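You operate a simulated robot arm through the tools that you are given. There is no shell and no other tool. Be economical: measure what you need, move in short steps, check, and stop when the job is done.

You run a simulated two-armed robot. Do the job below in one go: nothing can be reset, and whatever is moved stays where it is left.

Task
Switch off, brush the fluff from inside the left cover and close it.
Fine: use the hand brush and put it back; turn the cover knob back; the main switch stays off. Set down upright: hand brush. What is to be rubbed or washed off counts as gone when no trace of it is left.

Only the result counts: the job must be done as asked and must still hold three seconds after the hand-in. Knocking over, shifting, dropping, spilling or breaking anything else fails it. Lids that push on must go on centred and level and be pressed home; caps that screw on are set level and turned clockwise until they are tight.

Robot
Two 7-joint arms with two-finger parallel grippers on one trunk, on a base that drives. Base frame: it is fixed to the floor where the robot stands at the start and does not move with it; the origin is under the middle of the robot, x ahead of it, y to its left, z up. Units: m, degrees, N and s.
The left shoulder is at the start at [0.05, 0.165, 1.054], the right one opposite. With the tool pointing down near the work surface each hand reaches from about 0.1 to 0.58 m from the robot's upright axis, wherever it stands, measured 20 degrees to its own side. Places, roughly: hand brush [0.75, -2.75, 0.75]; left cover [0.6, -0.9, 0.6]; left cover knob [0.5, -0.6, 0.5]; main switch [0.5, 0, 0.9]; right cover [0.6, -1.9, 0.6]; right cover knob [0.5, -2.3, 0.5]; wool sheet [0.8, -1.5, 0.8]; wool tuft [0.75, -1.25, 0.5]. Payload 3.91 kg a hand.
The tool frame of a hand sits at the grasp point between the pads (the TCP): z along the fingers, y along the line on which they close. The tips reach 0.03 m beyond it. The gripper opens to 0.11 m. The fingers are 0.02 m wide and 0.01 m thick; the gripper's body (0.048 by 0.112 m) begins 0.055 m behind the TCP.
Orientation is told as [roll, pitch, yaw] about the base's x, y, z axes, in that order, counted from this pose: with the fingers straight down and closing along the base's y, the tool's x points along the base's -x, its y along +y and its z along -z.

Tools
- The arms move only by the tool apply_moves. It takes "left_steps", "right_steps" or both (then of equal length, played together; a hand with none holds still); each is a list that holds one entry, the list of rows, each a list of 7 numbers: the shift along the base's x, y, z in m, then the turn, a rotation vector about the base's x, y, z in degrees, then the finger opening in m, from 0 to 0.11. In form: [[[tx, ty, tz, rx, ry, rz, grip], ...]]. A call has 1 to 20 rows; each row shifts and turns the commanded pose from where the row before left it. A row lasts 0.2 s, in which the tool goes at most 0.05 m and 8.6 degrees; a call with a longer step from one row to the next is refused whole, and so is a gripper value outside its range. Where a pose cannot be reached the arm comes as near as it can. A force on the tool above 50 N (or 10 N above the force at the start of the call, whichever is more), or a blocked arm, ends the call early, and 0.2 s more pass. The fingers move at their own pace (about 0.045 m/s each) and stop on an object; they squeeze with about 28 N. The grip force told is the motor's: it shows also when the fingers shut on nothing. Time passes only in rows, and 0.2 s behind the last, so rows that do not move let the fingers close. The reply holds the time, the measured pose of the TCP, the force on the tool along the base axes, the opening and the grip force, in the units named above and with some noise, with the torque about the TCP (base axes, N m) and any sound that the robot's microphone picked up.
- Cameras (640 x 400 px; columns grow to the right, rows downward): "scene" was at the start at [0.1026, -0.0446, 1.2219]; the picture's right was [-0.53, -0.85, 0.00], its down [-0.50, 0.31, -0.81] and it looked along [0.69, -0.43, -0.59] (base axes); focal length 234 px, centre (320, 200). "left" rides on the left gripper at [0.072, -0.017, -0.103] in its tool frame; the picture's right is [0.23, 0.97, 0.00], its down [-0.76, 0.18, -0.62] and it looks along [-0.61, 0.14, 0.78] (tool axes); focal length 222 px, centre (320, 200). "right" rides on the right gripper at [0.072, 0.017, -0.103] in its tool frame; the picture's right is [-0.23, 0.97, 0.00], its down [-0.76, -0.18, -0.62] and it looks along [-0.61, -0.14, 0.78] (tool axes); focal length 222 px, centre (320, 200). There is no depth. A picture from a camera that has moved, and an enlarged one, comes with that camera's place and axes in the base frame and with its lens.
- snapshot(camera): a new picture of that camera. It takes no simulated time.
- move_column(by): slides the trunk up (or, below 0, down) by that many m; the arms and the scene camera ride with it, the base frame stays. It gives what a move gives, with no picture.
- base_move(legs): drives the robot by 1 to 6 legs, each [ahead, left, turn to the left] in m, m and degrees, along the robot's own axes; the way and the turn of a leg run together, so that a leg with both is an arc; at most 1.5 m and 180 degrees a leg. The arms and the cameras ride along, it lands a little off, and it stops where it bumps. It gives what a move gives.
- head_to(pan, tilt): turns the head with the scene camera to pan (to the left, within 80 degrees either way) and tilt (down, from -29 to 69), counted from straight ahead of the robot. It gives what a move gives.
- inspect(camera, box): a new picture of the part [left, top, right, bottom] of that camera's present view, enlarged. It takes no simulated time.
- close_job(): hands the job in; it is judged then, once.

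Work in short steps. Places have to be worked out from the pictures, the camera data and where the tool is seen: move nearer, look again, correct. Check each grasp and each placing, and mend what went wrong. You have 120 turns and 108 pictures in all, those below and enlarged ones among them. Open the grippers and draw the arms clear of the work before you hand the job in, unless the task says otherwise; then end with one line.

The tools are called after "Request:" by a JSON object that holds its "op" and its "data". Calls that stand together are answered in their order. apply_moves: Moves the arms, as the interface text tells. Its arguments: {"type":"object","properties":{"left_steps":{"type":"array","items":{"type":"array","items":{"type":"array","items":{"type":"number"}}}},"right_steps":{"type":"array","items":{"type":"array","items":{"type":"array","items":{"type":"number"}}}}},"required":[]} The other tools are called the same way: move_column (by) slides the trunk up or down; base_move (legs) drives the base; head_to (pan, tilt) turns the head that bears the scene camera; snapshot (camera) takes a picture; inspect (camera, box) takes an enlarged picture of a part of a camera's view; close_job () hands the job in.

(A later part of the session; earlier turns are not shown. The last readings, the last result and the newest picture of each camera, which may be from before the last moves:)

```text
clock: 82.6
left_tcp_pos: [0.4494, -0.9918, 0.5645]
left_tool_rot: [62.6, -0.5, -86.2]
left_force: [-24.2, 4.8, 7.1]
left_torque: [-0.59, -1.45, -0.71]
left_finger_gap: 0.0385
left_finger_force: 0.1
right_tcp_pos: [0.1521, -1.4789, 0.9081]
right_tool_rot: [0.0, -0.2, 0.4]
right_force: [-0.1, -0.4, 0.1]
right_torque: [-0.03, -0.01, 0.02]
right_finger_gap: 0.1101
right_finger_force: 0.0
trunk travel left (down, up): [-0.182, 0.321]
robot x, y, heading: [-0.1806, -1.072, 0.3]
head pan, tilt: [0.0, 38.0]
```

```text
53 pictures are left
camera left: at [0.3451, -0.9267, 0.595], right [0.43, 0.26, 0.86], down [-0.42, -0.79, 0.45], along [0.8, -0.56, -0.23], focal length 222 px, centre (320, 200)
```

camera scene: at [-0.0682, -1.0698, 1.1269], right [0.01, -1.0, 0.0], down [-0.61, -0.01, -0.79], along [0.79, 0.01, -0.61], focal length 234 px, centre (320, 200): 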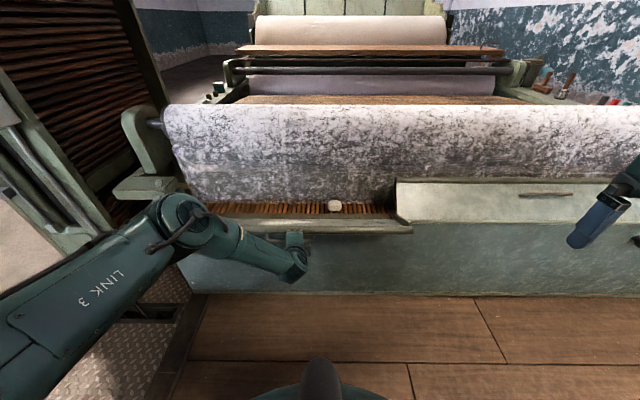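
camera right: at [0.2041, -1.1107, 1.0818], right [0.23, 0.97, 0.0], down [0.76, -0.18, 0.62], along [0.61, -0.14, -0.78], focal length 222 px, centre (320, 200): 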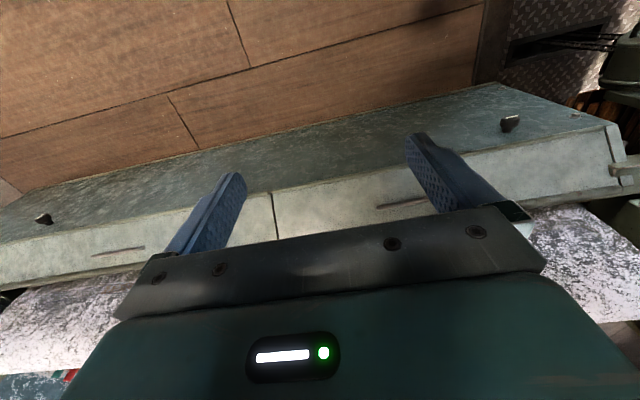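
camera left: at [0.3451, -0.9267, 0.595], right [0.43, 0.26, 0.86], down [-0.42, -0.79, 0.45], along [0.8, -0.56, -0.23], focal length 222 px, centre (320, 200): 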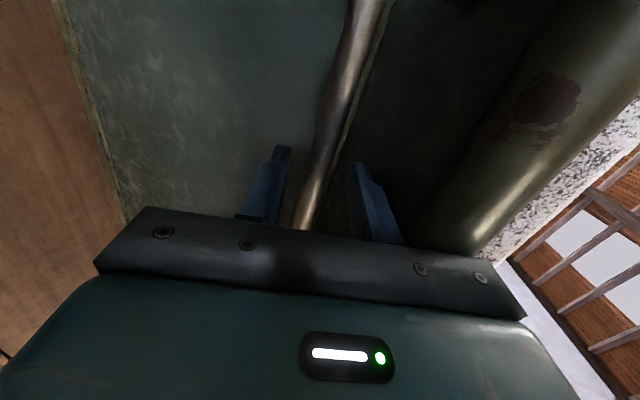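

Open a bit wider and back the base away so the fingers come off the bar.

Request:
{"op": "apply_moves", "data": {"left_steps": [[[0, 0, 0, 0, 0, 0, 0.055], [0, 0, 0, 0, 0, 0, 0.055]]]}}

Request:
{"op": "base_move", "data": {"legs": [[-0.055, 0, 0]]}}

Request:
{"op": "snapshot", "data": {"camera": "left"}}

Request:
{"op": "snapshot", "data": {"camera": "scene"}}

```text
clock: 83.2
left_tcp_pos: [0.4481, -0.9921, 0.5626]
left_tool_rot: [62.4, -0.5, -86.4]
left_force: [-26.3, 3.8, 4.8]
left_torque: [-0.53, -1.39, -0.54]
left_finger_gap: 0.0446
left_finger_force: 0.1
right_tcp_pos: [0.1526, -1.4791, 0.9084]
right_tool_rot: [0.0, -0.2, 0.5]
right_force: [-0.5, 0.3, -0.1]
right_torque: [0.02, 0.02, 0.02]
right_finger_gap: 0.1098
right_finger_force: 0.1
trunk travel left (down, up): [-0.182, 0.321]
robot x, y, heading: [-0.182, -1.0726, 0.4]
head pan, tilt: [0.0, 38.0]
```

```text
clock: 84.2
left_tcp_pos: [0.3948, -0.9923, 0.5613]
left_tool_rot: [62.3, -0.5, -86.3]
left_force: [-12.5, -0.5, -5.5]
left_torque: [0.04, -0.32, -0.13]
left_finger_gap: 0.0493
left_finger_force: 0.0
right_tcp_pos: [0.1009, -1.479, 0.907]
right_tool_rot: [0.1, -0.1, 0.6]
right_force: [-0.5, -1.4, -0.2]
right_torque: [-0.01, 0.01, 0.06]
right_finger_gap: 0.1102
right_finger_force: 0.0
trunk travel left (down, up): [-0.182, 0.321]
robot x, y, heading: [-0.2338, -1.0751, 0.6]
head pan, tilt: [0.0, 38.0]
```

```text
52 pictures are left
camera left: at [0.291, -0.9264, 0.5929], right [0.44, 0.26, 0.86], down [-0.42, -0.79, 0.45], along [0.8, -0.56, -0.23], focal length 222 px, centre (320, 200)
```

left: 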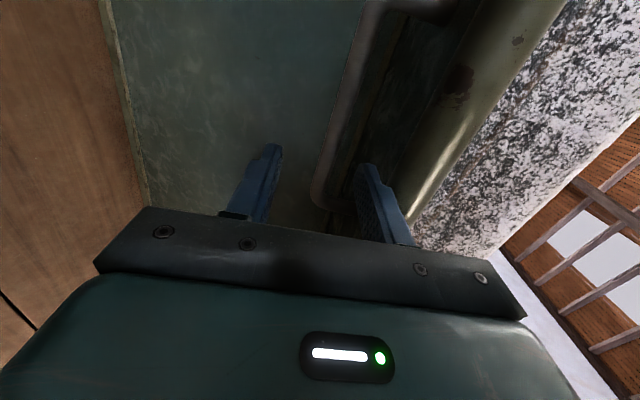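

```text
51 pictures are left
camera scene: at [-0.1204, -1.0703, 1.1267], right [0.01, -1.0, 0.0], down [-0.62, -0.01, -0.79], along [0.79, 0.01, -0.62], focal length 234 px, centre (320, 200)
```

scene: 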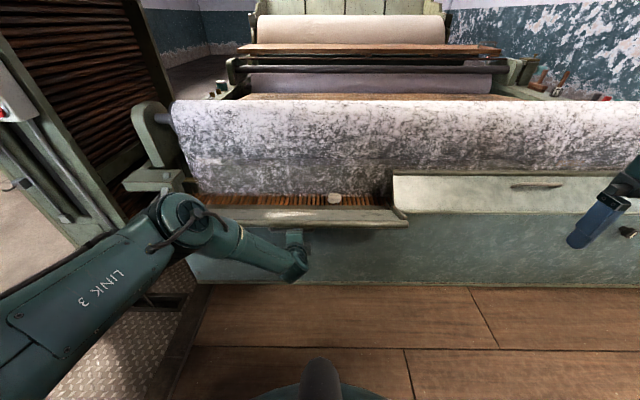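

The fingers are nearly off; the lid may still lean on the hand. Lower the trunk slightly and see whether the lid stays.

Request:
{"op": "move_column", "data": {"by": -0.05}}

Request:
{"op": "snapshot", "data": {"camera": "scene"}}

```text
clock: 85.1
left_tcp_pos: [0.3931, -0.9931, 0.51]
left_tool_rot: [62.0, -0.5, -86.3]
left_force: [-13.5, -0.8, -9.3]
left_torque: [0.12, -0.43, -0.15]
left_finger_gap: 0.0473
left_finger_force: 0.1
right_tcp_pos: [0.1005, -1.4793, 0.8583]
right_tool_rot: [0.0, -0.1, 0.5]
right_force: [-1.0, -0.5, -0.5]
right_torque: [0.02, 0.0, 0.0]
right_finger_gap: 0.11
right_finger_force: 0.0
trunk travel left (down, up): [-0.132, 0.371]
robot x, y, heading: [-0.2349, -1.0715, 0.7]
head pan, tilt: [0.0, 38.0]
```

```text
50 pictures are left
camera scene: at [-0.1202, -1.0703, 1.0766], right [0.01, -1.0, 0.0], down [-0.62, -0.01, -0.79], along [0.79, 0.01, -0.62], focal length 234 px, centre (320, 200)
```

scene: 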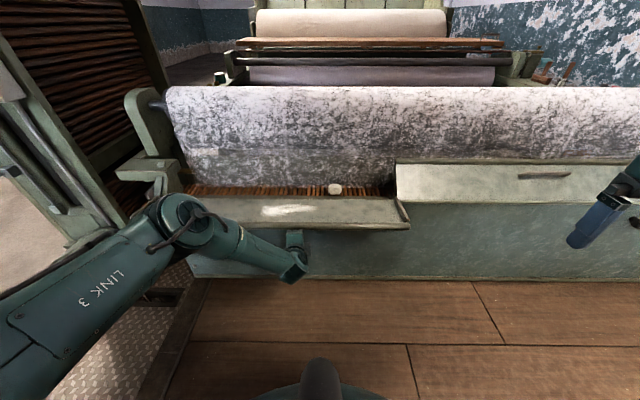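

The lid rides down on the hand; a white fluff patch is on the lid's inner face. Continue lowering it gently.

Request:
{"op": "move_column", "data": {"by": -0.06}}

Request:
{"op": "move_column", "data": {"by": -0.06}}

Request:
{"op": "snapshot", "data": {"camera": "scene"}}

```text
clock: 86.1
left_tcp_pos: [0.3967, -0.9907, 0.4523]
left_tool_rot: [62.3, -0.4, -86.2]
left_force: [0.2, -0.7, 2.0]
left_torque: [0.0, -0.01, 0.01]
left_finger_gap: 0.0552
left_finger_force: 0.1
right_tcp_pos: [0.1013, -1.4793, 0.7983]
right_tool_rot: [0.1, -0.1, 0.6]
right_force: [-0.3, 0.5, 1.0]
right_torque: [0.06, 0.02, 0.0]
right_finger_gap: 0.11
right_finger_force: 0.1
trunk travel left (down, up): [-0.072, 0.431]
robot x, y, heading: [-0.2357, -1.0712, 0.8]
head pan, tilt: [0.0, 38.0]
```

```text
clock: 87.1
left_tcp_pos: [0.3942, -0.9923, 0.391]
left_tool_rot: [62.3, -0.5, -86.3]
left_force: [0.3, 0.1, -0.5]
left_torque: [0.0, 0.0, -0.04]
left_finger_gap: 0.0552
left_finger_force: 0.1
right_tcp_pos: [0.0995, -1.4799, 0.7377]
right_tool_rot: [0.0, -0.1, 0.5]
right_force: [-0.3, -0.2, 0.7]
right_torque: [-0.05, -0.02, 0.01]
right_finger_gap: 0.1101
right_finger_force: 0.1
trunk travel left (down, up): [-0.012, 0.491]
robot x, y, heading: [-0.2333, -1.0721, 0.7]
head pan, tilt: [0.0, 38.0]
```

```text
49 pictures are left
camera scene: at [-0.1205, -1.0703, 0.9567], right [0.01, -1.0, 0.0], down [-0.62, -0.01, -0.79], along [0.79, 0.01, -0.62], focal length 234 px, centre (320, 200)
```

scene: 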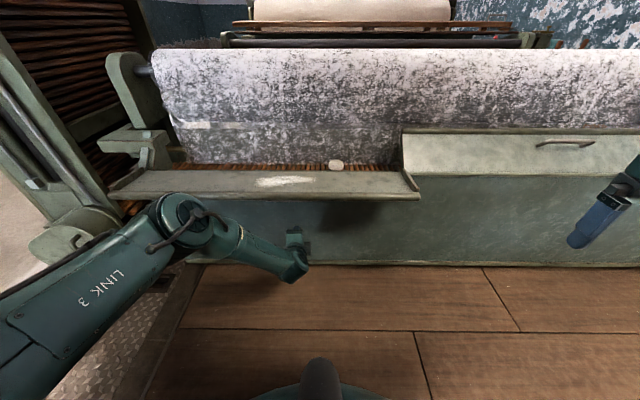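

The lid rests open at its stop, nearly horizontal, with the fluff patch facing up. Back out a little, raise the trunk, and fold the left hand out of the way.

Request:
{"op": "base_move", "data": {"legs": [[-0.045, 0, 0]]}}

Request:
{"op": "apply_moves", "data": {"left_steps": [[[0, 0, 0, 0, 8, 0, 0.05], [-0.01, 0, 0, 0, 8, 0, 0.05], [-0.02, 0, 0, 0, 8, 0, 0.05], [-0.03, 0, 0, 0, 8, 0, 0.05], [-0.03, 0, 0, 0, 8, 0, 0.05], [-0.03, 0, 0, 0, 8, 0, 0.05], [-0.02, 0, 0, 0, 8, 0, 0.05]]]}}

Request:
{"op": "snapshot", "data": {"camera": "scene"}}

```text
clock: 88.0
left_tcp_pos: [0.3505, -0.9911, 0.3915]
left_tool_rot: [62.3, -0.6, -86.3]
left_force: [1.0, -0.5, 0.5]
left_torque: [0.04, -0.02, -0.02]
left_finger_gap: 0.0553
left_finger_force: 0.1
right_tcp_pos: [0.0565, -1.4806, 0.7373]
right_tool_rot: [0.1, 0.0, 0.6]
right_force: [-0.1, -0.1, 0.1]
right_torque: [-0.01, 0.0, 0.0]
right_finger_gap: 0.1099
right_finger_force: 0.1
trunk travel left (down, up): [-0.012, 0.491]
robot x, y, heading: [-0.2779, -1.0725, 0.8]
head pan, tilt: [0.0, 38.0]
```

```text
clock: 89.6
left_tcp_pos: [0.1482, -0.9749, 0.3957]
left_tool_rot: [9.1, 2.8, -87.3]
left_force: [0.2, 0.7, 0.5]
left_torque: [0.01, -0.01, -0.01]
left_finger_gap: 0.05
left_finger_force: 0.0
left hand out of reach, approached as far as the arm can: row 5, 6, 7
right_tcp_pos: [0.0568, -1.4793, 0.7375]
right_tool_rot: [0.0, 0.0, 0.6]
right_force: [0.0, -0.5, 0.4]
right_torque: [0.01, -0.02, 0.02]
right_finger_gap: 0.1101
right_finger_force: 0.1
trunk travel left (down, up): [-0.012, 0.491]
robot x, y, heading: [-0.2771, -1.0762, 0.9]
head pan, tilt: [0.0, 38.0]
```

```text
48 pictures are left
camera scene: at [-0.1644, -1.0708, 0.9567], right [0.01, -1.0, 0.0], down [-0.62, -0.01, -0.79], along [0.79, 0.01, -0.62], focal length 234 px, centre (320, 200)
```

scene: 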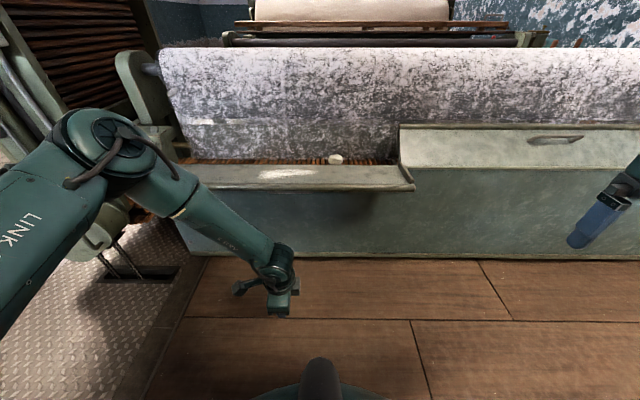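

Clear. Raise the trunk and drive right toward the brush, then look.

Request:
{"op": "move_column", "data": {"by": 0.26}}

Request:
{"op": "base_move", "data": {"legs": [[0.04, -1.0, -0.9]]}}

Request:
{"op": "head_to", "data": {"pan": -25, "tilt": 25}}

Request:
{"op": "snapshot", "data": {"camera": "scene"}}

```text
clock: 92.3
left_tcp_pos: [0.1485, -0.9744, 0.6553]
left_tool_rot: [9.3, 2.7, -87.3]
left_force: [0.3, -0.5, 0.7]
left_torque: [-0.02, 0.01, 0.0]
left_finger_gap: 0.05
left_finger_force: 0.0
right_tcp_pos: [0.0558, -1.4779, 0.9982]
right_tool_rot: [0.1, -0.1, 0.6]
right_force: [0.3, 0.3, -0.3]
right_torque: [0.04, 0.0, 0.02]
right_finger_gap: 0.1101
right_finger_force: 0.0
trunk travel left (down, up): [-0.272, 0.231]
robot x, y, heading: [-0.2808, -1.0767, 0.8]
head pan, tilt: [0.0, 38.0]
```

```text
clock: 101.4
left_tcp_pos: [0.1876, -1.9914, 0.6556]
left_tool_rot: [9.3, 2.6, -89.0]
left_force: [-0.7, -0.3, -0.3]
left_torque: [-0.02, 0.0, 0.03]
left_finger_gap: 0.05
left_finger_force: 0.1
right_tcp_pos: [0.0792, -2.4943, 0.9984]
right_tool_rot: [0.1, -0.1, -1.3]
right_force: [0.0, -0.9, -0.4]
right_torque: [0.01, -0.01, 0.01]
right_finger_gap: 0.1099
right_finger_force: 0.1
trunk travel left (down, up): [-0.272, 0.231]
robot x, y, heading: [-0.2486, -2.078, -0.7]
head pan, tilt: [0.0, 38.0]
```

```text
clock: 102.3
left_tcp_pos: [0.1873, -1.9925, 0.6565]
left_tool_rot: [9.3, 2.8, -89.1]
left_force: [-0.2, -0.3, -0.1]
left_torque: [-0.01, -0.01, 0.0]
left_finger_gap: 0.0501
left_finger_force: 0.1
right_tcp_pos: [0.0791, -2.4941, 0.9972]
right_tool_rot: [0.1, 0.0, -1.2]
right_force: [-0.1, 0.3, -0.5]
right_torque: [0.01, -0.01, 0.02]
right_finger_gap: 0.1098
right_finger_force: 0.1
trunk travel left (down, up): [-0.272, 0.231]
robot x, y, heading: [-0.2433, -2.076, -1.2]
head pan, tilt: [-25.0, 25.0]
```

```text
47 pictures are left
camera scene: at [-0.1325, -2.1176, 1.237], right [-0.44, -0.9, 0.0], down [-0.38, 0.19, -0.91], along [0.81, -0.4, -0.42], focal length 234 px, centre (320, 200)
```

scene: 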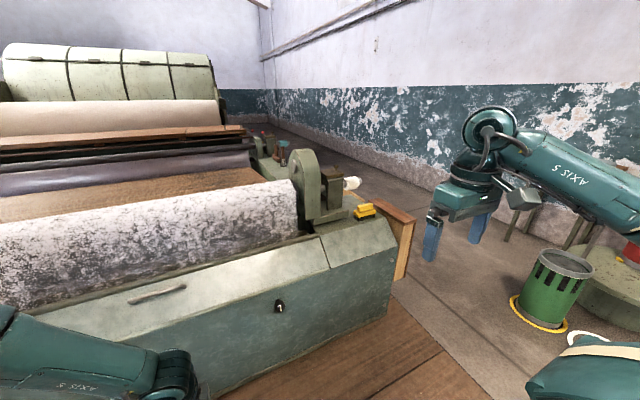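

The yellow object on the machine's end at about (366,211) is near the brush's place. Zoom in.

Request:
{"op": "inspect", "data": {"camera": "scene", "box": [320, 165, 420, 235]}}

Request:
{"op": "base_move", "data": {"legs": [[0.1, -0.3, 1]]}}

Request:
{"op": "inspect", "data": {"camera": "scene", "box": [200, 140, 400, 300]}}

Request:
{"op": "snapshot", "data": {"camera": "right"}}

```text
5.71 times, centred on (370, 200) of scene
camera zoom: at [-0.1325, -2.1176, 1.237], right [-0.44, -0.9, 0.0], down [-0.38, 0.19, -0.91], along [0.81, -0.4, -0.42], focal length 1340 px, centre (34, 200)
```

zoom: 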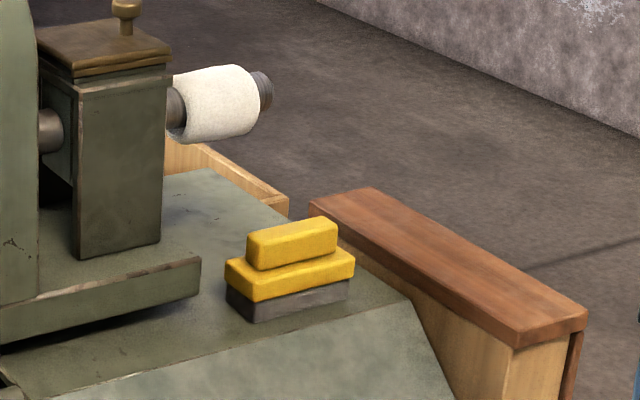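

```text
clock: 105.5
left_tcp_pos: [0.2795, -2.285, 0.6559]
left_tool_rot: [9.3, 2.6, -88.1]
left_force: [0.7, -0.5, 0.3]
left_torque: [-0.03, 0.0, 0.0]
left_finger_gap: 0.0501
left_finger_force: 0.1
right_tcp_pos: [0.181, -2.7887, 0.9971]
right_tool_rot: [0.1, -0.2, -0.3]
right_force: [0.6, 1.0, -0.2]
right_torque: [0.01, -0.03, -0.02]
right_finger_gap: 0.1101
right_finger_force: 0.0
trunk travel left (down, up): [-0.272, 0.231]
robot x, y, heading: [-0.1452, -2.3735, -0.1]
head pan, tilt: [-25.0, 25.0]
```

```text
2.50 times, centred on (300, 220) of scene
camera zoom: at [-0.0375, -2.4154, 1.237], right [-0.43, -0.9, 0.0], down [-0.38, 0.18, -0.91], along [0.82, -0.39, -0.42], focal length 586 px, centre (370, 150)
```

zoom: 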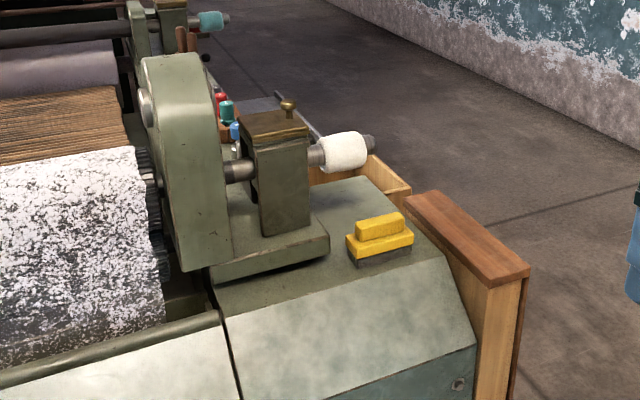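

```text
44 pictures are left
camera right: at [0.1077, -2.7716, 1.1019], right [0.23, 0.97, 0.0], down [0.76, -0.18, 0.62], along [0.61, -0.14, -0.78], focal length 222 px, centre (320, 200)
```

right: 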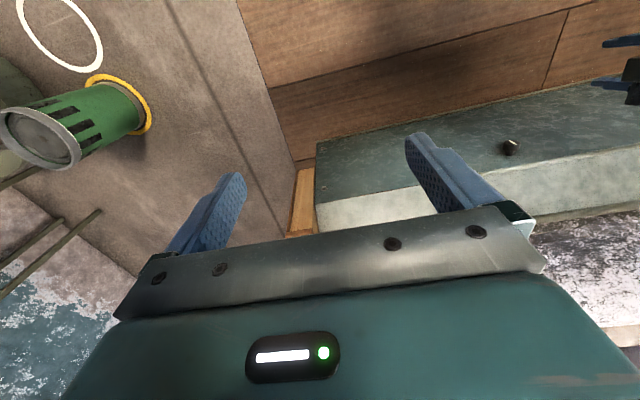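

The hand brush is a yellow block with a raised grip bar along y, at about [0.755, -2.815, 0.68]. Raise the left hand, yaw the right tool 90°, and drive nearer.

Request:
{"op": "apply_moves", "data": {"left_steps": [[[-0.01, 0, 0.025, 0, 0, 0, 0.05], [-0.01, 0, 0.025, 0, 0, 0, 0.05], [-0.01, 0, 0.025, 0, 0, 0, 0.05], [-0.01, 0, 0.025, 0, 0, 0, 0.05], [-0.01, 0, 0.025, 0, 0, 0, 0.05], [-0.01, 0, 0.025, 0, 0, 0, 0.05], [0, 0, 0.025, 0, 0, 0, 0.05], [0, 0, 0.025, 0, 0, 0, 0.05], [0, 0, 0.025, 0, 0, 0, 0.05], [0, 0, 0.025, 0, 0, 0, 0.05], [0, 0, 0.025, 0, 0, 0, 0.05]]], "right_steps": [[[0, 0, 0, 0, 0, 8.2, 0.07], [0, 0, 0, 0, 0, 8.2, 0.07], [0, 0, 0, 0, 0, 8.2, 0.07], [0, 0, 0, 0, 0, 8.2, 0.07], [0, 0, 0, 0, 0, 8.2, 0.07], [0, 0, 0, 0, 0, 8.2, 0.07], [0, 0, 0, 0, 0, 8.2, 0.07], [0, 0, 0, 0, 0, 8.2, 0.07], [0, 0, 0, 0, 0, 8.2, 0.07], [0, 0, 0, 0, 0, 8.2, 0.07], [0, 0, 0, 0, 0, 8.2, 0.07]]]}}

Request:
{"op": "base_move", "data": {"legs": [[0, -0.24, 0], [0.3, 0, 0]]}}

Request:
{"op": "snapshot", "data": {"camera": "right"}}

Request:
{"op": "head_to", "data": {"pan": -20, "tilt": 40}}

Request:
{"op": "snapshot", "data": {"camera": "scene"}}

```text
clock: 107.9
left_tcp_pos: [0.2205, -2.2859, 0.8187]
left_tool_rot: [9.4, 2.7, -88.1]
left_force: [-0.7, -0.5, -1.7]
left_torque: [0.0, -0.05, 0.01]
left_finger_gap: 0.0499
left_finger_force: 0.1
left hand out of reach, approached as far as the arm can: row 7, 8, 9, 10, 11
right_tcp_pos: [0.0936, -2.5678, 1.0032]
right_tool_rot: [0.1, -0.1, 89.9]
right_force: [-0.1, -0.7, -0.6]
right_torque: [-0.04, 0.01, 0.05]
right_finger_gap: 0.0702
right_finger_force: 0.2
right hand out of reach, approached as far as the arm can: row 4, 5, 6, 7, 8, 9, 10, 11
trunk travel left (down, up): [-0.272, 0.231]
robot x, y, heading: [-0.1456, -2.3738, -0.0]
head pan, tilt: [-25.0, 25.0]
```

```text
clock: 112.3
left_tcp_pos: [0.5121, -2.5393, 0.8183]
left_tool_rot: [9.4, 2.7, -88.4]
left_force: [0.5, -0.3, 0.7]
left_torque: [0.0, -0.01, -0.02]
left_finger_gap: 0.0501
left_finger_force: 0.0
right_tcp_pos: [0.3829, -2.8199, 1.004]
right_tool_rot: [0.0, 0.0, 89.3]
right_force: [-0.8, -0.5, -0.6]
right_torque: [0.01, 0.0, 0.0]
right_finger_gap: 0.0699
right_finger_force: 0.0
trunk travel left (down, up): [-0.272, 0.231]
robot x, y, heading: [0.1427, -2.6277, -0.7]
head pan, tilt: [-25.0, 25.0]
```

```text
43 pictures are left
camera right: at [0.3657, -2.8925, 1.1078], right [-0.97, 0.24, 0.0], down [0.19, 0.76, 0.62], along [0.15, 0.61, -0.78], focal length 222 px, centre (320, 200)
```

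right: 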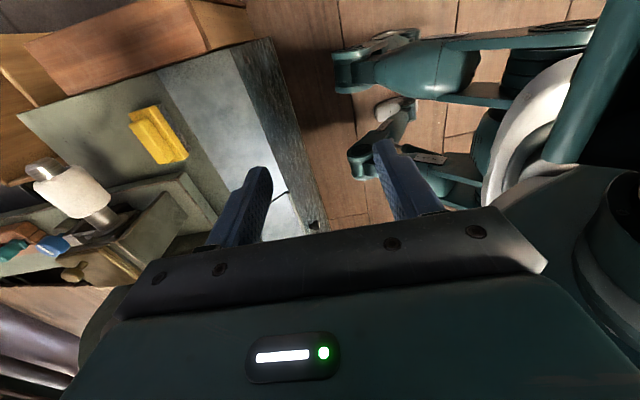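

```text
clock: 113.0
left_tcp_pos: [0.5104, -2.5375, 0.8184]
left_tool_rot: [9.4, 2.7, -88.6]
left_force: [-0.8, 1.7, -0.3]
left_torque: [-0.01, 0.03, 0.01]
left_finger_gap: 0.0501
left_finger_force: 0.0
right_tcp_pos: [0.3816, -2.8186, 1.0043]
right_tool_rot: [0.0, -0.2, 89.3]
right_force: [-0.2, -0.1, 0.2]
right_torque: [0.0, 0.0, 0.01]
right_finger_gap: 0.0701
right_finger_force: 0.1
trunk travel left (down, up): [-0.272, 0.231]
robot x, y, heading: [0.1439, -2.632, -0.5]
head pan, tilt: [-20.0, 40.0]
```

```text
42 pictures are left
camera scene: at [0.2499, -2.6559, 1.2138], right [-0.35, -0.94, 0.0], down [-0.6, 0.23, -0.77], along [0.72, -0.27, -0.64], focal length 234 px, centre (320, 200)
```

scene: 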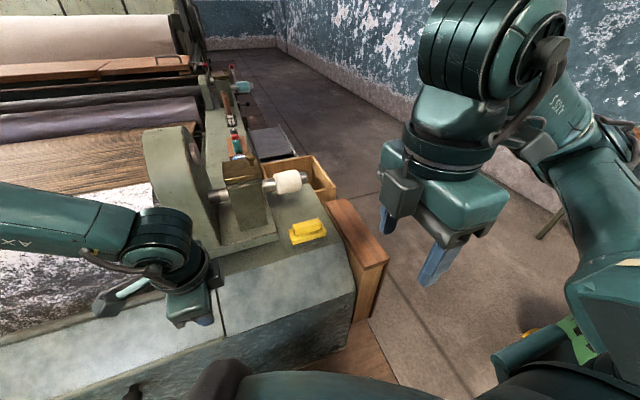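

Brush grip is at about [0.745, -2.80, 0.67]. Nudge the base a bit closer and bring the right hand above it.

Request:
{"op": "base_move", "data": {"legs": [[0.07, 0, 0.5]]}}

Request:
{"op": "apply_moves", "data": {"right_steps": [[[0.04, 0.002, -0.02, 0, 0, 0, 0.07], [0.04, 0.002, -0.02, 0, 0, 0, 0.07], [0.04, 0.002, -0.02, 0, 0, 0, 0.07], [0.04, 0.002, -0.03, 0, 0, 0, 0.07], [0.04, 0.002, -0.03, 0, 0, 0, 0.07], [0.04, 0.002, -0.03, 0, 0, 0, 0.07], [0.04, 0.002, -0.03, 0, 0, 0, 0.07]]]}}

Request:
{"op": "snapshot", "data": {"camera": "right"}}

```text
clock: 114.1
left_tcp_pos: [0.5799, -2.5361, 0.8185]
left_tool_rot: [9.3, 2.6, -88.1]
left_force: [0.9, -0.6, 0.3]
left_torque: [0.05, 0.04, 0.01]
left_finger_gap: 0.0502
left_finger_force: 0.0
right_tcp_pos: [0.4531, -2.8172, 1.004]
right_tool_rot: [0.1, -0.1, 89.8]
right_force: [0.7, 1.0, 0.2]
right_torque: [0.01, -0.04, 0.02]
right_finger_gap: 0.07
right_finger_force: 0.1
trunk travel left (down, up): [-0.272, 0.231]
robot x, y, heading: [0.2102, -2.6305, -0.3]
head pan, tilt: [-20.0, 40.0]
```

```text
clock: 115.7
left_tcp_pos: [0.5787, -2.5368, 0.8193]
left_tool_rot: [9.4, 2.7, -88.1]
left_force: [0.5, 0.0, 0.3]
left_torque: [0.01, 0.0, -0.01]
left_finger_gap: 0.0504
left_finger_force: 0.0
right_tcp_pos: [0.4987, -2.7599, 0.9532]
right_tool_rot: [0.0, -0.1, 89.7]
right_force: [0.1, -1.0, 0.4]
right_torque: [0.0, -0.01, 0.03]
right_finger_gap: 0.0699
right_finger_force: 0.0
right hand out of reach, approached as far as the arm can: row 1, 2, 3, 4, 5, 6, 7
trunk travel left (down, up): [-0.272, 0.231]
robot x, y, heading: [0.208, -2.6289, -0.1]
head pan, tilt: [-20.0, 40.0]
```

```text
41 pictures are left
camera right: at [0.4821, -2.8332, 1.0579], right [-0.97, 0.23, 0.0], down [0.18, 0.76, 0.62], along [0.14, 0.61, -0.78], focal length 222 px, centre (320, 200)
```

right: 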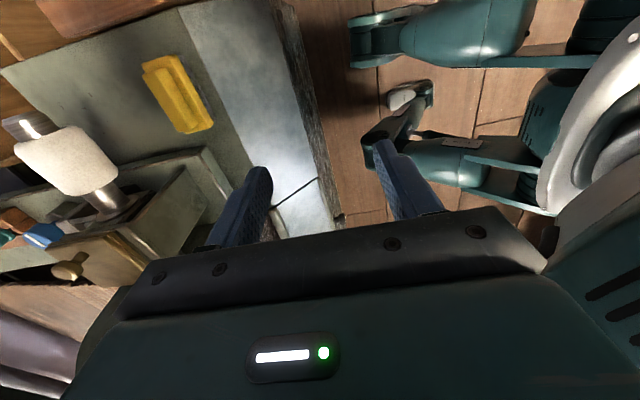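

The +90° yaw is against a wrist limit. Try the other way round: yaw the right tool by −180° to −90°.

Request:
{"op": "apply_moves", "data": {"right_steps": [[[-0.01, -0.003, 0.005, 0, 0, -8.5, 0.07], [-0.01, -0.003, 0.005, 0, 0, -8.5, 0.07], [-0.01, -0.003, 0.005, 0, 0, -8.5, 0.07], [-0.01, -0.003, 0.005, 0, 0, -8.5, 0.07], [-0.01, -0.003, 0, 0, 0, -8.5, 0.07], [0, 0, 0, 0, 0, -8.5, 0.07], [0, 0, 0, 0, 0, -8.5, 0.07], [0, 0, 0, 0, 0, -8.5, 0.07], [0, 0, 0, 0, 0, -8.5, 0.07], [0, 0, 0, 0, 0, -8.5, 0.07], [0, 0, 0, 0, 0, -8.5, 0.07]]]}}

Request:
{"op": "apply_moves", "data": {"right_steps": [[[0.01, 0, 0, 0, 0, -8.5, 0.07], [0.01, 0, 0, 0, 0, -8.5, 0.07], [0.01, 0, 0, 0, 0, -8.5, 0.07], [0.01, 0, 0, 0, 0, -8.5, 0.07], [0.01, 0, 0, 0, 0, -8.5, 0.07], [0.01, 0, 0, 0, 0, -8.5, 0.07], [0.01, 0, 0, 0, 0, -8.5, 0.07], [0.01, 0, 0, 0, 0, -8.5, 0.07], [0.01, 0, 0, 0, 0, -8.5, 0.07], [0.01, 0, 0, 0, 0, -8.5, 0.07]]]}}

```text
clock: 118.1
left_tcp_pos: [0.5787, -2.5361, 0.8194]
left_tool_rot: [9.4, 2.7, -88.1]
left_force: [-0.2, 0.1, 0.0]
left_torque: [0.01, 0.01, -0.01]
left_finger_gap: 0.05
left_finger_force: 0.2
right_tcp_pos: [0.4483, -2.7803, 0.9709]
right_tool_rot: [0.1, -0.1, -3.9]
right_force: [-0.2, 0.0, -0.5]
right_torque: [0.0, 0.01, -0.04]
right_finger_gap: 0.0696
right_finger_force: 0.0
trunk travel left (down, up): [-0.272, 0.231]
robot x, y, heading: [0.2108, -2.6304, -0.1]
head pan, tilt: [-20.0, 40.0]
```

```text
clock: 120.3
left_tcp_pos: [0.5794, -2.5359, 0.8186]
left_tool_rot: [9.4, 2.6, -88.0]
left_force: [-0.8, 0.1, 0.6]
left_torque: [-0.02, -0.04, 0.01]
left_finger_gap: 0.0501
left_finger_force: 0.1
right_tcp_pos: [0.5467, -2.7789, 0.9736]
right_tool_rot: [0.1, -0.2, -88.8]
right_force: [0.2, -0.8, -0.3]
right_torque: [0.0, -0.02, 0.04]
right_finger_gap: 0.07
right_finger_force: 0.1
trunk travel left (down, up): [-0.272, 0.231]
robot x, y, heading: [0.2114, -2.6256, -0.4]
head pan, tilt: [-20.0, 40.0]
```

Yaw −90° is fully reachable. Move above the brush.

Request:
{"op": "apply_moves", "data": {"right_steps": [[[0.035, -0.004, -0.02, 0, 0, -0.3, 0.07], [0.035, -0.004, -0.02, 0, 0, -0.3, 0.07], [0.035, -0.004, -0.03, 0, 0, -0.3, 0.07], [0.035, -0.004, -0.03, 0, 0, 0, 0.07], [0.035, -0.004, -0.03, 0, 0, 0, 0.07], [0.023, -0.001, -0.03, 0, 0, 0, 0.07]]]}}

Request:
{"op": "snapshot", "data": {"camera": "right"}}

Request:
{"op": "snapshot", "data": {"camera": "scene"}}

```text
clock: 121.7
left_tcp_pos: [0.5786, -2.5362, 0.8188]
left_tool_rot: [9.5, 2.7, -88.2]
left_force: [-0.4, -0.4, 0.3]
left_torque: [0.02, 0.02, 0.01]
left_finger_gap: 0.05
left_finger_force: 0.0
right_tcp_pos: [0.7466, -2.7999, 0.8081]
right_tool_rot: [-0.1, -0.1, -89.6]
right_force: [0.1, -0.2, -0.8]
right_torque: [0.01, -0.02, -0.02]
right_finger_gap: 0.0701
right_finger_force: 0.0
trunk travel left (down, up): [-0.272, 0.231]
robot x, y, heading: [0.2096, -2.6248, -0.3]
head pan, tilt: [-20.0, 40.0]
```

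```text
40 pictures are left
camera right: at [0.7615, -2.7282, 0.913], right [0.98, -0.22, 0.0], down [-0.17, -0.76, 0.62], along [-0.14, -0.61, -0.78], focal length 222 px, centre (320, 200)
```

right: 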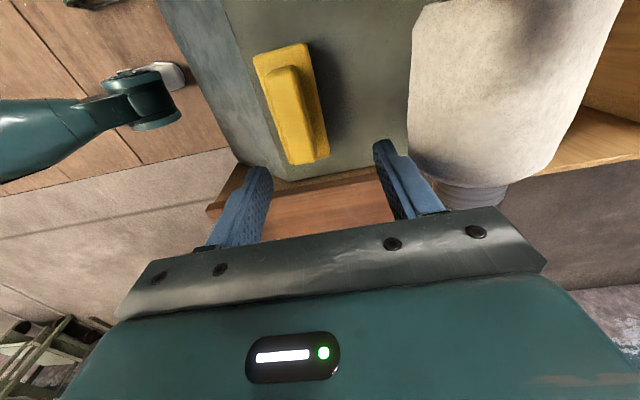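

```text
39 pictures are left
camera scene: at [0.3184, -2.6555, 1.2137], right [-0.34, -0.94, 0.0], down [-0.6, 0.22, -0.77], along [0.72, -0.26, -0.64], focal length 234 px, centre (320, 200)
```

scene: 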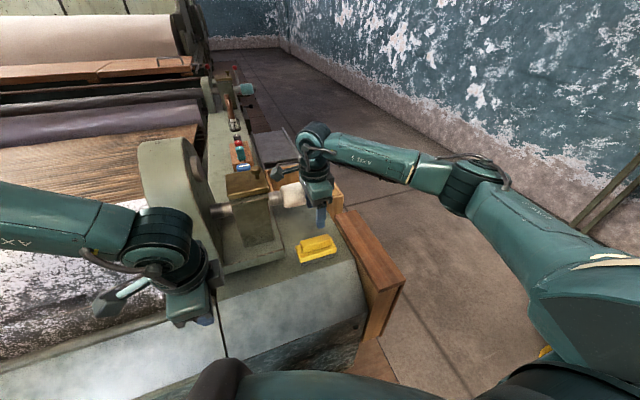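

The brush is aligned with y, centred near [0.718, -2.797]. Shift −28 mm in x and descend partway.

Request:
{"op": "apply_moves", "data": {"right_steps": [[[-0.028, 0.002, 0, 0, 0, 0, 0.08], [0, 0, -0.03, 0, 0, 0, 0.08], [0, 0, -0.03, 0, 0, 0, 0.08], [0, 0, -0.015, 0, 0, 0, 0.08]]]}}

Request:
{"op": "snapshot", "data": {"camera": "right"}}

```text
clock: 122.7
left_tcp_pos: [0.5794, -2.5357, 0.8198]
left_tool_rot: [9.4, 2.7, -88.1]
left_force: [-0.4, 0.7, 0.4]
left_torque: [-0.02, 0.0, 0.0]
left_finger_gap: 0.05
left_finger_force: 0.1
right_tcp_pos: [0.7171, -2.797, 0.7363]
right_tool_rot: [0.0, 0.0, -89.6]
right_force: [0.4, 0.0, -0.2]
right_torque: [0.04, -0.02, -0.01]
right_finger_gap: 0.0798
right_finger_force: 0.0
trunk travel left (down, up): [-0.272, 0.231]
robot x, y, heading: [0.2093, -2.6284, -0.3]
head pan, tilt: [-20.0, 40.0]
```

```text
38 pictures are left
camera right: at [0.7327, -2.7256, 0.8403], right [0.98, -0.22, 0.0], down [-0.17, -0.76, 0.62], along [-0.14, -0.61, -0.78], focal length 222 px, centre (320, 200)
```

right: 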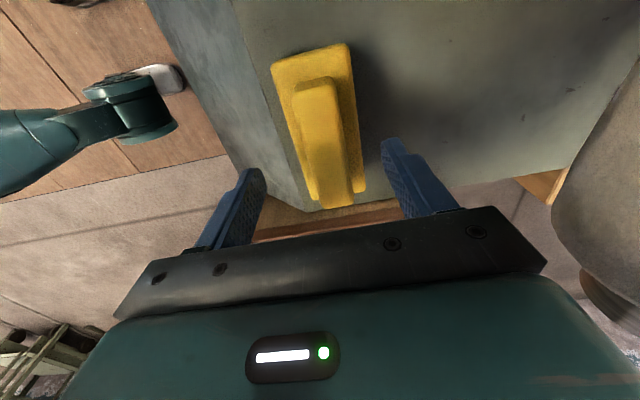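

Centred over the grip. Shift 7 mm in −y, descend 4 cm, and check.

Request:
{"op": "apply_moves", "data": {"right_steps": [[[0.002, -0.007, -0.015, 0, 0, 0, 0.07], [0, 0, -0.015, 0, 0, 0, 0.07], [0, 0, -0.01, 0, 0, 0, 0.07]]]}}

Request:
{"op": "snapshot", "data": {"camera": "right"}}

```text
clock: 123.5
left_tcp_pos: [0.5793, -2.5368, 0.8187]
left_tool_rot: [9.3, 2.7, -88.1]
left_force: [-0.1, -0.1, 0.7]
left_torque: [0.01, 0.01, 0.01]
left_finger_gap: 0.0502
left_finger_force: 0.1
right_tcp_pos: [0.7202, -2.803, 0.6978]
right_tool_rot: [0.0, -0.1, -89.6]
right_force: [-0.9, -1.5, 0.0]
right_torque: [0.0, 0.0, -0.02]
right_finger_gap: 0.0701
right_finger_force: 0.1
trunk travel left (down, up): [-0.272, 0.231]
robot x, y, heading: [0.2096, -2.6262, -0.4]
head pan, tilt: [-20.0, 40.0]
```

```text
37 pictures are left
camera right: at [0.7358, -2.7313, 0.8016], right [0.98, -0.22, 0.0], down [-0.17, -0.76, 0.62], along [-0.14, -0.61, -0.78], focal length 222 px, centre (320, 200)
```

right: 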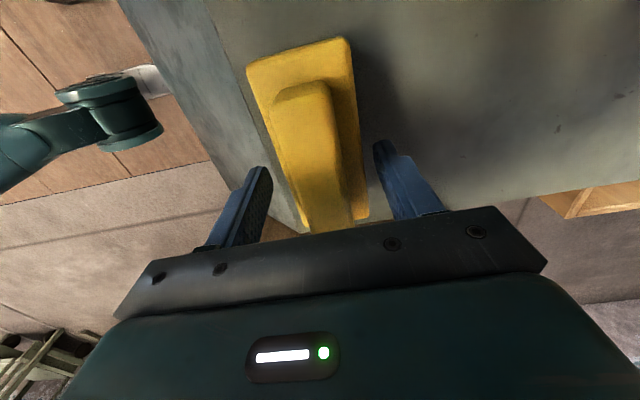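

Still above it. Lower 2 cm more in fine steps, then close.

Request:
{"op": "apply_moves", "data": {"right_steps": [[[0, 0, -0.008, 0, 0, 0, 0.07], [0, 0, -0.008, 0, 0, 0, 0.07], [0, 0, -0.005, 0, 0, 0, 0.07], [0, 0, 0, 0, 0, 0, 0.07]]]}}

Request:
{"op": "inspect", "data": {"camera": "scene", "box": [260, 190, 380, 280]}}

Request:
{"op": "inspect", "data": {"camera": "right", "box": [200, 20, 460, 240]}}

```text
clock: 124.5
left_tcp_pos: [0.5789, -2.5375, 0.8185]
left_tool_rot: [9.4, 2.6, -88.1]
left_force: [-0.7, 0.1, -0.5]
left_torque: [0.03, -0.01, 0.01]
left_finger_gap: 0.0502
left_finger_force: 0.0
right_tcp_pos: [0.7193, -2.8049, 0.6747]
right_tool_rot: [0.0, -0.2, -89.6]
right_force: [-0.4, 0.5, 0.3]
right_torque: [0.05, -0.02, 0.01]
right_finger_gap: 0.0699
right_finger_force: 0.0
trunk travel left (down, up): [-0.272, 0.231]
robot x, y, heading: [0.2094, -2.6267, -0.1]
head pan, tilt: [-20.0, 40.0]
```

```text
4.44 times, centred on (320, 235) of scene
camera zoom: at [0.3183, -2.6555, 1.2137], right [-0.34, -0.94, 0.0], down [-0.6, 0.22, -0.77], along [0.72, -0.26, -0.64], focal length 1042 px, centre (320, 44)
```

zoom: 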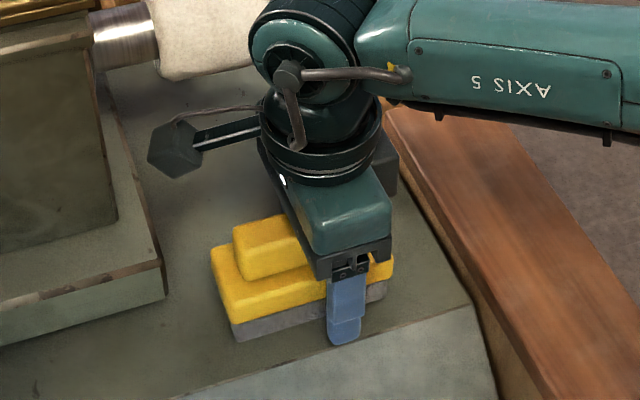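

```text
1.82 times, centred on (330, 130) of right
camera zoom: at [0.7354, -2.7324, 0.7794], right [0.98, -0.22, 0.0], down [-0.17, -0.76, 0.62], along [-0.14, -0.61, -0.78], focal length 404 px, centre (302, 327)
```

zoom: 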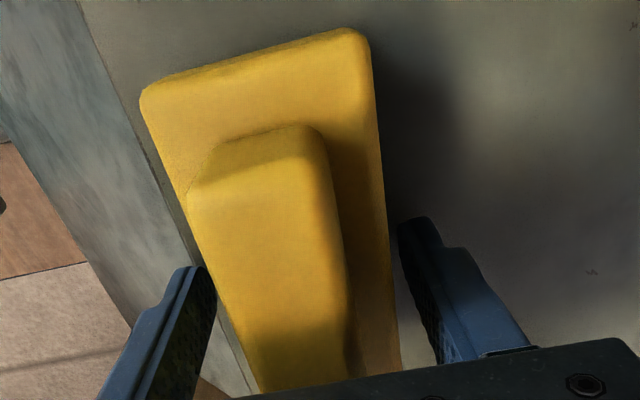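

The fingers went beyond the grip to table level near the brush's −y end. Brush centre computes to y≈-2.788 with body top ≈0.68, so raise to z≈0.712, shift +17 mm in y, and close on the grip bar.

Request:
{"op": "apply_moves", "data": {"right_steps": [[[0, 0, 0.02, 0, 0, 0, 0.07], [0.001, 0.017, 0.016, 0, 0, 0, 0.07], [0, 0, 0, 0, 0, 0, 0.0], [0, 0, 0, 0, 0, 0, 0.0], [0, 0, 0, 0, 0, 0, 0.0], [0, 0, 0, 0, 0, 0, 0.0]]]}}

Request:
{"op": "inspect", "data": {"camera": "scene", "box": [260, 190, 380, 280]}}

```text
clock: 125.9
left_tcp_pos: [0.5791, -2.5362, 0.8183]
left_tool_rot: [9.3, 2.7, -88.1]
left_force: [0.7, -0.7, 0.4]
left_torque: [0.0, 0.0, -0.02]
left_finger_gap: 0.0501
left_finger_force: 0.1
right_tcp_pos: [0.7219, -2.7879, 0.711]
right_tool_rot: [0.0, -0.2, -89.6]
right_force: [0.6, -1.3, 1.2]
right_torque: [-0.02, 0.02, -0.01]
right_finger_gap: 0.0494
right_finger_force: 27.6
trunk travel left (down, up): [-0.272, 0.231]
robot x, y, heading: [0.2076, -2.6272, -0.3]
head pan, tilt: [-20.0, 40.0]
```

```text
4.44 times, centred on (320, 235) of scene
camera zoom: at [0.3181, -2.6555, 1.2138], right [-0.34, -0.94, 0.0], down [-0.6, 0.22, -0.77], along [0.72, -0.26, -0.64], focal length 1042 px, centre (320, 44)
```

zoom: 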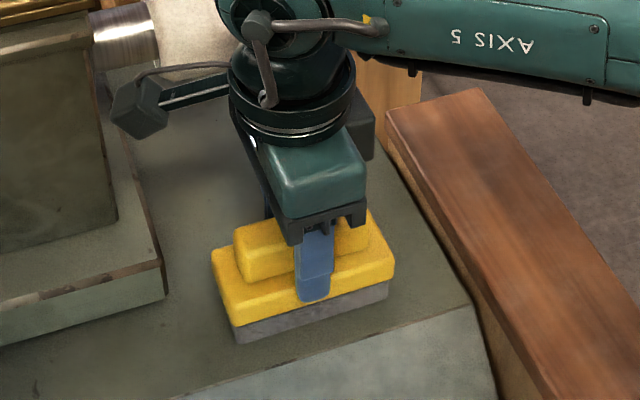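

The fingers are closing on the body's upper side (49 mm); the bristles remain well below. Re-grip 7 mm lower for more purchase.

Request:
{"op": "apply_moves", "data": {"right_steps": [[[0, 0, 0, 0, 0, 0, 0.06], [0, 0, -0.007, 0, 0, 0, 0.06], [0, 0, 0, 0, 0, 0, 0.0], [0, 0, 0, 0, 0, 0, 0.0], [0, 0, 0, 0, 0, 0, 0.0]]]}}

Request:
{"op": "apply_moves", "data": {"right_steps": [[[0, 0, 0.02, 0, 0, 0, 0.0], [0, 0, 0.03, 0, 0, 0, 0.0], [0, 0, 0.04, 0, 0, 0, 0.0]]]}}

Request:
{"op": "inspect", "data": {"camera": "scene", "box": [240, 140, 400, 260]}}

```text
clock: 127.1
left_tcp_pos: [0.5792, -2.5364, 0.8205]
left_tool_rot: [9.4, 2.6, -88.2]
left_force: [0.5, -0.2, 0.3]
left_torque: [-0.02, 0.02, 0.04]
left_finger_gap: 0.0501
left_finger_force: 0.1
right_tcp_pos: [0.7206, -2.7893, 0.7039]
right_tool_rot: [0.1, -0.1, -89.6]
right_force: [1.2, 0.8, 0.8]
right_torque: [0.09, -0.04, -0.08]
right_finger_gap: 0.0494
right_finger_force: 28.2
trunk travel left (down, up): [-0.272, 0.231]
robot x, y, heading: [0.2078, -2.6321, 0.1]
head pan, tilt: [-20.0, 40.0]
```

```text
clock: 127.9
left_tcp_pos: [0.5802, -2.5376, 0.8178]
left_tool_rot: [9.4, 2.7, -88.2]
left_force: [0.5, 0.6, -0.3]
left_torque: [0.04, -0.02, 0.01]
left_finger_gap: 0.0501
left_finger_force: 0.0
right_tcp_pos: [0.7206, -2.7879, 0.7954]
right_tool_rot: [0.0, -0.1, -89.6]
right_force: [0.0, 0.3, -2.5]
right_torque: [-0.03, -0.02, -0.02]
right_finger_gap: 0.0494
right_finger_force: 27.9
trunk travel left (down, up): [-0.272, 0.231]
robot x, y, heading: [0.2153, -2.6286, -0.5]
head pan, tilt: [-20.0, 40.0]
```

```text
3.33 times, centred on (320, 200) of scene
camera zoom: at [0.3182, -2.6555, 1.2137], right [-0.34, -0.94, 0.0], down [-0.6, 0.22, -0.77], along [0.72, -0.26, -0.64], focal length 781 px, centre (320, 200)
```

zoom: 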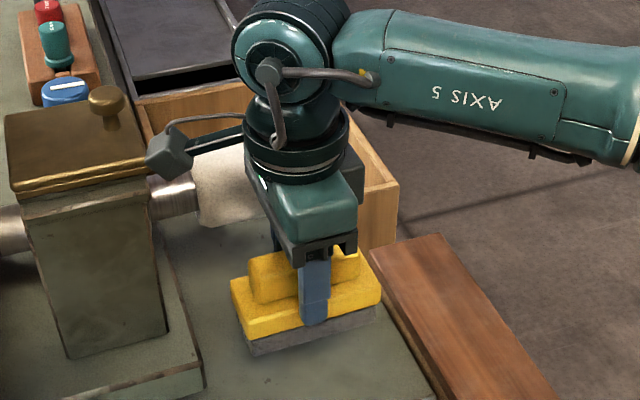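

The brush is lifted and held level. Raise it, back off from the machine, and drive back to the left cover.

Request:
{"op": "apply_moves", "data": {"right_steps": [[[0, 0, 0.04, 0, 0, 0, 0.0], [-0.02, 0, 0.04, 0, 0, 0, 0.0], [-0.04, 0, 0.03, 0, 0, 0, 0.0], [-0.04, 0, 0, 0, 0, 0, 0.0], [-0.04, 0, 0, 0, 0, 0, 0.0]]]}}

Request:
{"op": "base_move", "data": {"legs": [[-0.42, 0, 0.3], [0, 1.35, 0]]}}

Request:
{"op": "head_to", "data": {"pan": 10, "tilt": 40}}

Request:
{"op": "snapshot", "data": {"camera": "scene"}}

```text
clock: 129.1
left_tcp_pos: [0.5784, -2.537, 0.8191]
left_tool_rot: [9.4, 2.6, -88.1]
left_force: [0.3, 0.3, 0.6]
left_torque: [-0.01, 0.0, 0.0]
left_finger_gap: 0.0501
left_finger_force: 0.1
right_tcp_pos: [0.5805, -2.7844, 0.9062]
right_tool_rot: [0.1, -0.1, -89.6]
right_force: [-0.7, -0.5, -1.2]
right_torque: [-0.02, 0.0, -0.02]
right_finger_gap: 0.0495
right_finger_force: 27.8
trunk travel left (down, up): [-0.272, 0.231]
robot x, y, heading: [0.2108, -2.6277, -0.3]
head pan, tilt: [-20.0, 40.0]
```

```text
clock: 143.2
left_tcp_pos: [0.148, -1.1686, 0.8192]
left_tool_rot: [9.5, 2.7, -86.0]
left_force: [0.5, -0.1, 0.3]
left_torque: [0.0, 0.02, 0.0]
left_finger_gap: 0.0501
left_finger_force: 0.1
right_tcp_pos: [0.1605, -1.4176, 0.9057]
right_tool_rot: [0.0, -0.1, -87.6]
right_force: [-0.5, -0.3, -0.8]
right_torque: [-0.03, 0.04, 0.01]
right_finger_gap: 0.0494
right_finger_force: 27.8
trunk travel left (down, up): [-0.272, 0.231]
robot x, y, heading: [-0.2151, -1.2721, 1.9]
head pan, tilt: [-20.0, 40.0]
```

```text
clock: 144.2
left_tcp_pos: [0.1486, -1.1686, 0.8196]
left_tool_rot: [9.5, 2.7, -86.0]
left_force: [-0.5, 0.3, 0.6]
left_torque: [0.0, 0.0, 0.01]
left_finger_gap: 0.0501
left_finger_force: 0.1
right_tcp_pos: [0.1602, -1.4177, 0.9064]
right_tool_rot: [-0.1, -0.1, -87.5]
right_force: [0.1, 0.0, -0.5]
right_torque: [0.0, 0.02, 0.01]
right_finger_gap: 0.0494
right_finger_force: 28.3
trunk travel left (down, up): [-0.272, 0.231]
robot x, y, heading: [-0.2156, -1.2742, 2.0]
head pan, tilt: [10.0, 40.0]
```

```text
32 pictures are left
camera scene: at [-0.1049, -1.2539, 1.2137], right [0.21, -0.98, 0.0], down [-0.63, -0.13, -0.77], along [0.75, 0.16, -0.64], focal length 234 px, centre (320, 200)
```

scene: 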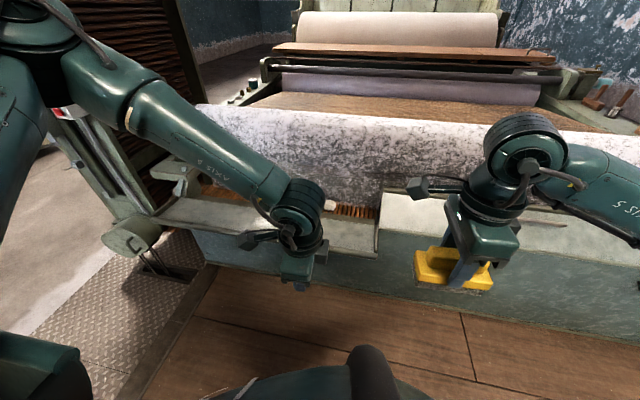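

Move left so the right hand faces the fluff patch, fix heading, and look again.

Request:
{"op": "base_move", "data": {"legs": [[0.0, 0.4, -2.0]]}}

Request:
{"op": "head_to", "data": {"pan": -5, "tilt": 45}}

Request:
{"op": "snapshot", "data": {"camera": "scene"}}

Request:
{"op": "snapshot", "data": {"camera": "right"}}

```text
clock: 148.3
left_tcp_pos: [0.1444, -0.7758, 0.8183]
left_tool_rot: [9.4, 2.7, -88.0]
left_force: [0.1, -0.6, -0.4]
left_torque: [0.0, 0.01, -0.02]
left_finger_gap: 0.0502
left_finger_force: 0.1
right_tcp_pos: [0.1492, -1.0243, 0.9059]
right_tool_rot: [0.0, -0.1, -89.4]
right_force: [0.2, -1.1, -0.8]
right_torque: [-0.02, -0.01, 0.02]
right_finger_gap: 0.0494
right_finger_force: 28.0
trunk travel left (down, up): [-0.272, 0.231]
robot x, y, heading: [-0.2237, -0.8687, -0.2]
head pan, tilt: [10.0, 40.0]
```

```text
clock: 149.1
left_tcp_pos: [0.1457, -0.776, 0.8186]
left_tool_rot: [9.4, 2.7, -88.0]
left_force: [-0.6, 0.1, 0.5]
left_torque: [-0.01, -0.01, -0.01]
left_finger_gap: 0.0501
left_finger_force: 0.0
right_tcp_pos: [0.1493, -1.0235, 0.9054]
right_tool_rot: [0.1, -0.1, -89.4]
right_force: [-0.1, -0.4, -2.2]
right_torque: [0.04, -0.03, 0.02]
right_finger_gap: 0.0493
right_finger_force: 27.9
trunk travel left (down, up): [-0.272, 0.231]
robot x, y, heading: [-0.2236, -0.8692, -0.1]
head pan, tilt: [-5.0, 45.0]
```

```text
31 pictures are left
camera scene: at [-0.1136, -0.873, 1.2065], right [-0.09, -1.0, 0.0], down [-0.7, 0.06, -0.71], along [0.7, -0.06, -0.71], focal length 234 px, centre (320, 200)
```

scene: 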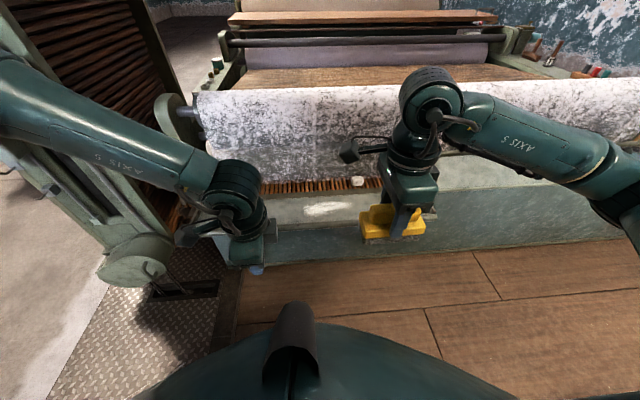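

```text
30 pictures are left
camera right: at [0.1646, -0.9515, 1.0098], right [0.98, -0.22, 0.0], down [-0.17, -0.76, 0.62], along [-0.14, -0.61, -0.78], focal length 222 px, centre (320, 200)
```

right: 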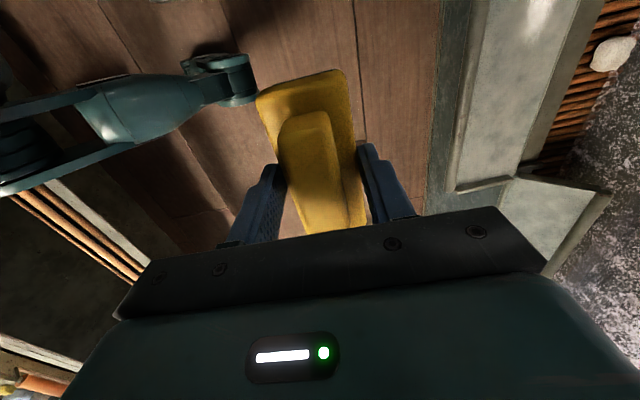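

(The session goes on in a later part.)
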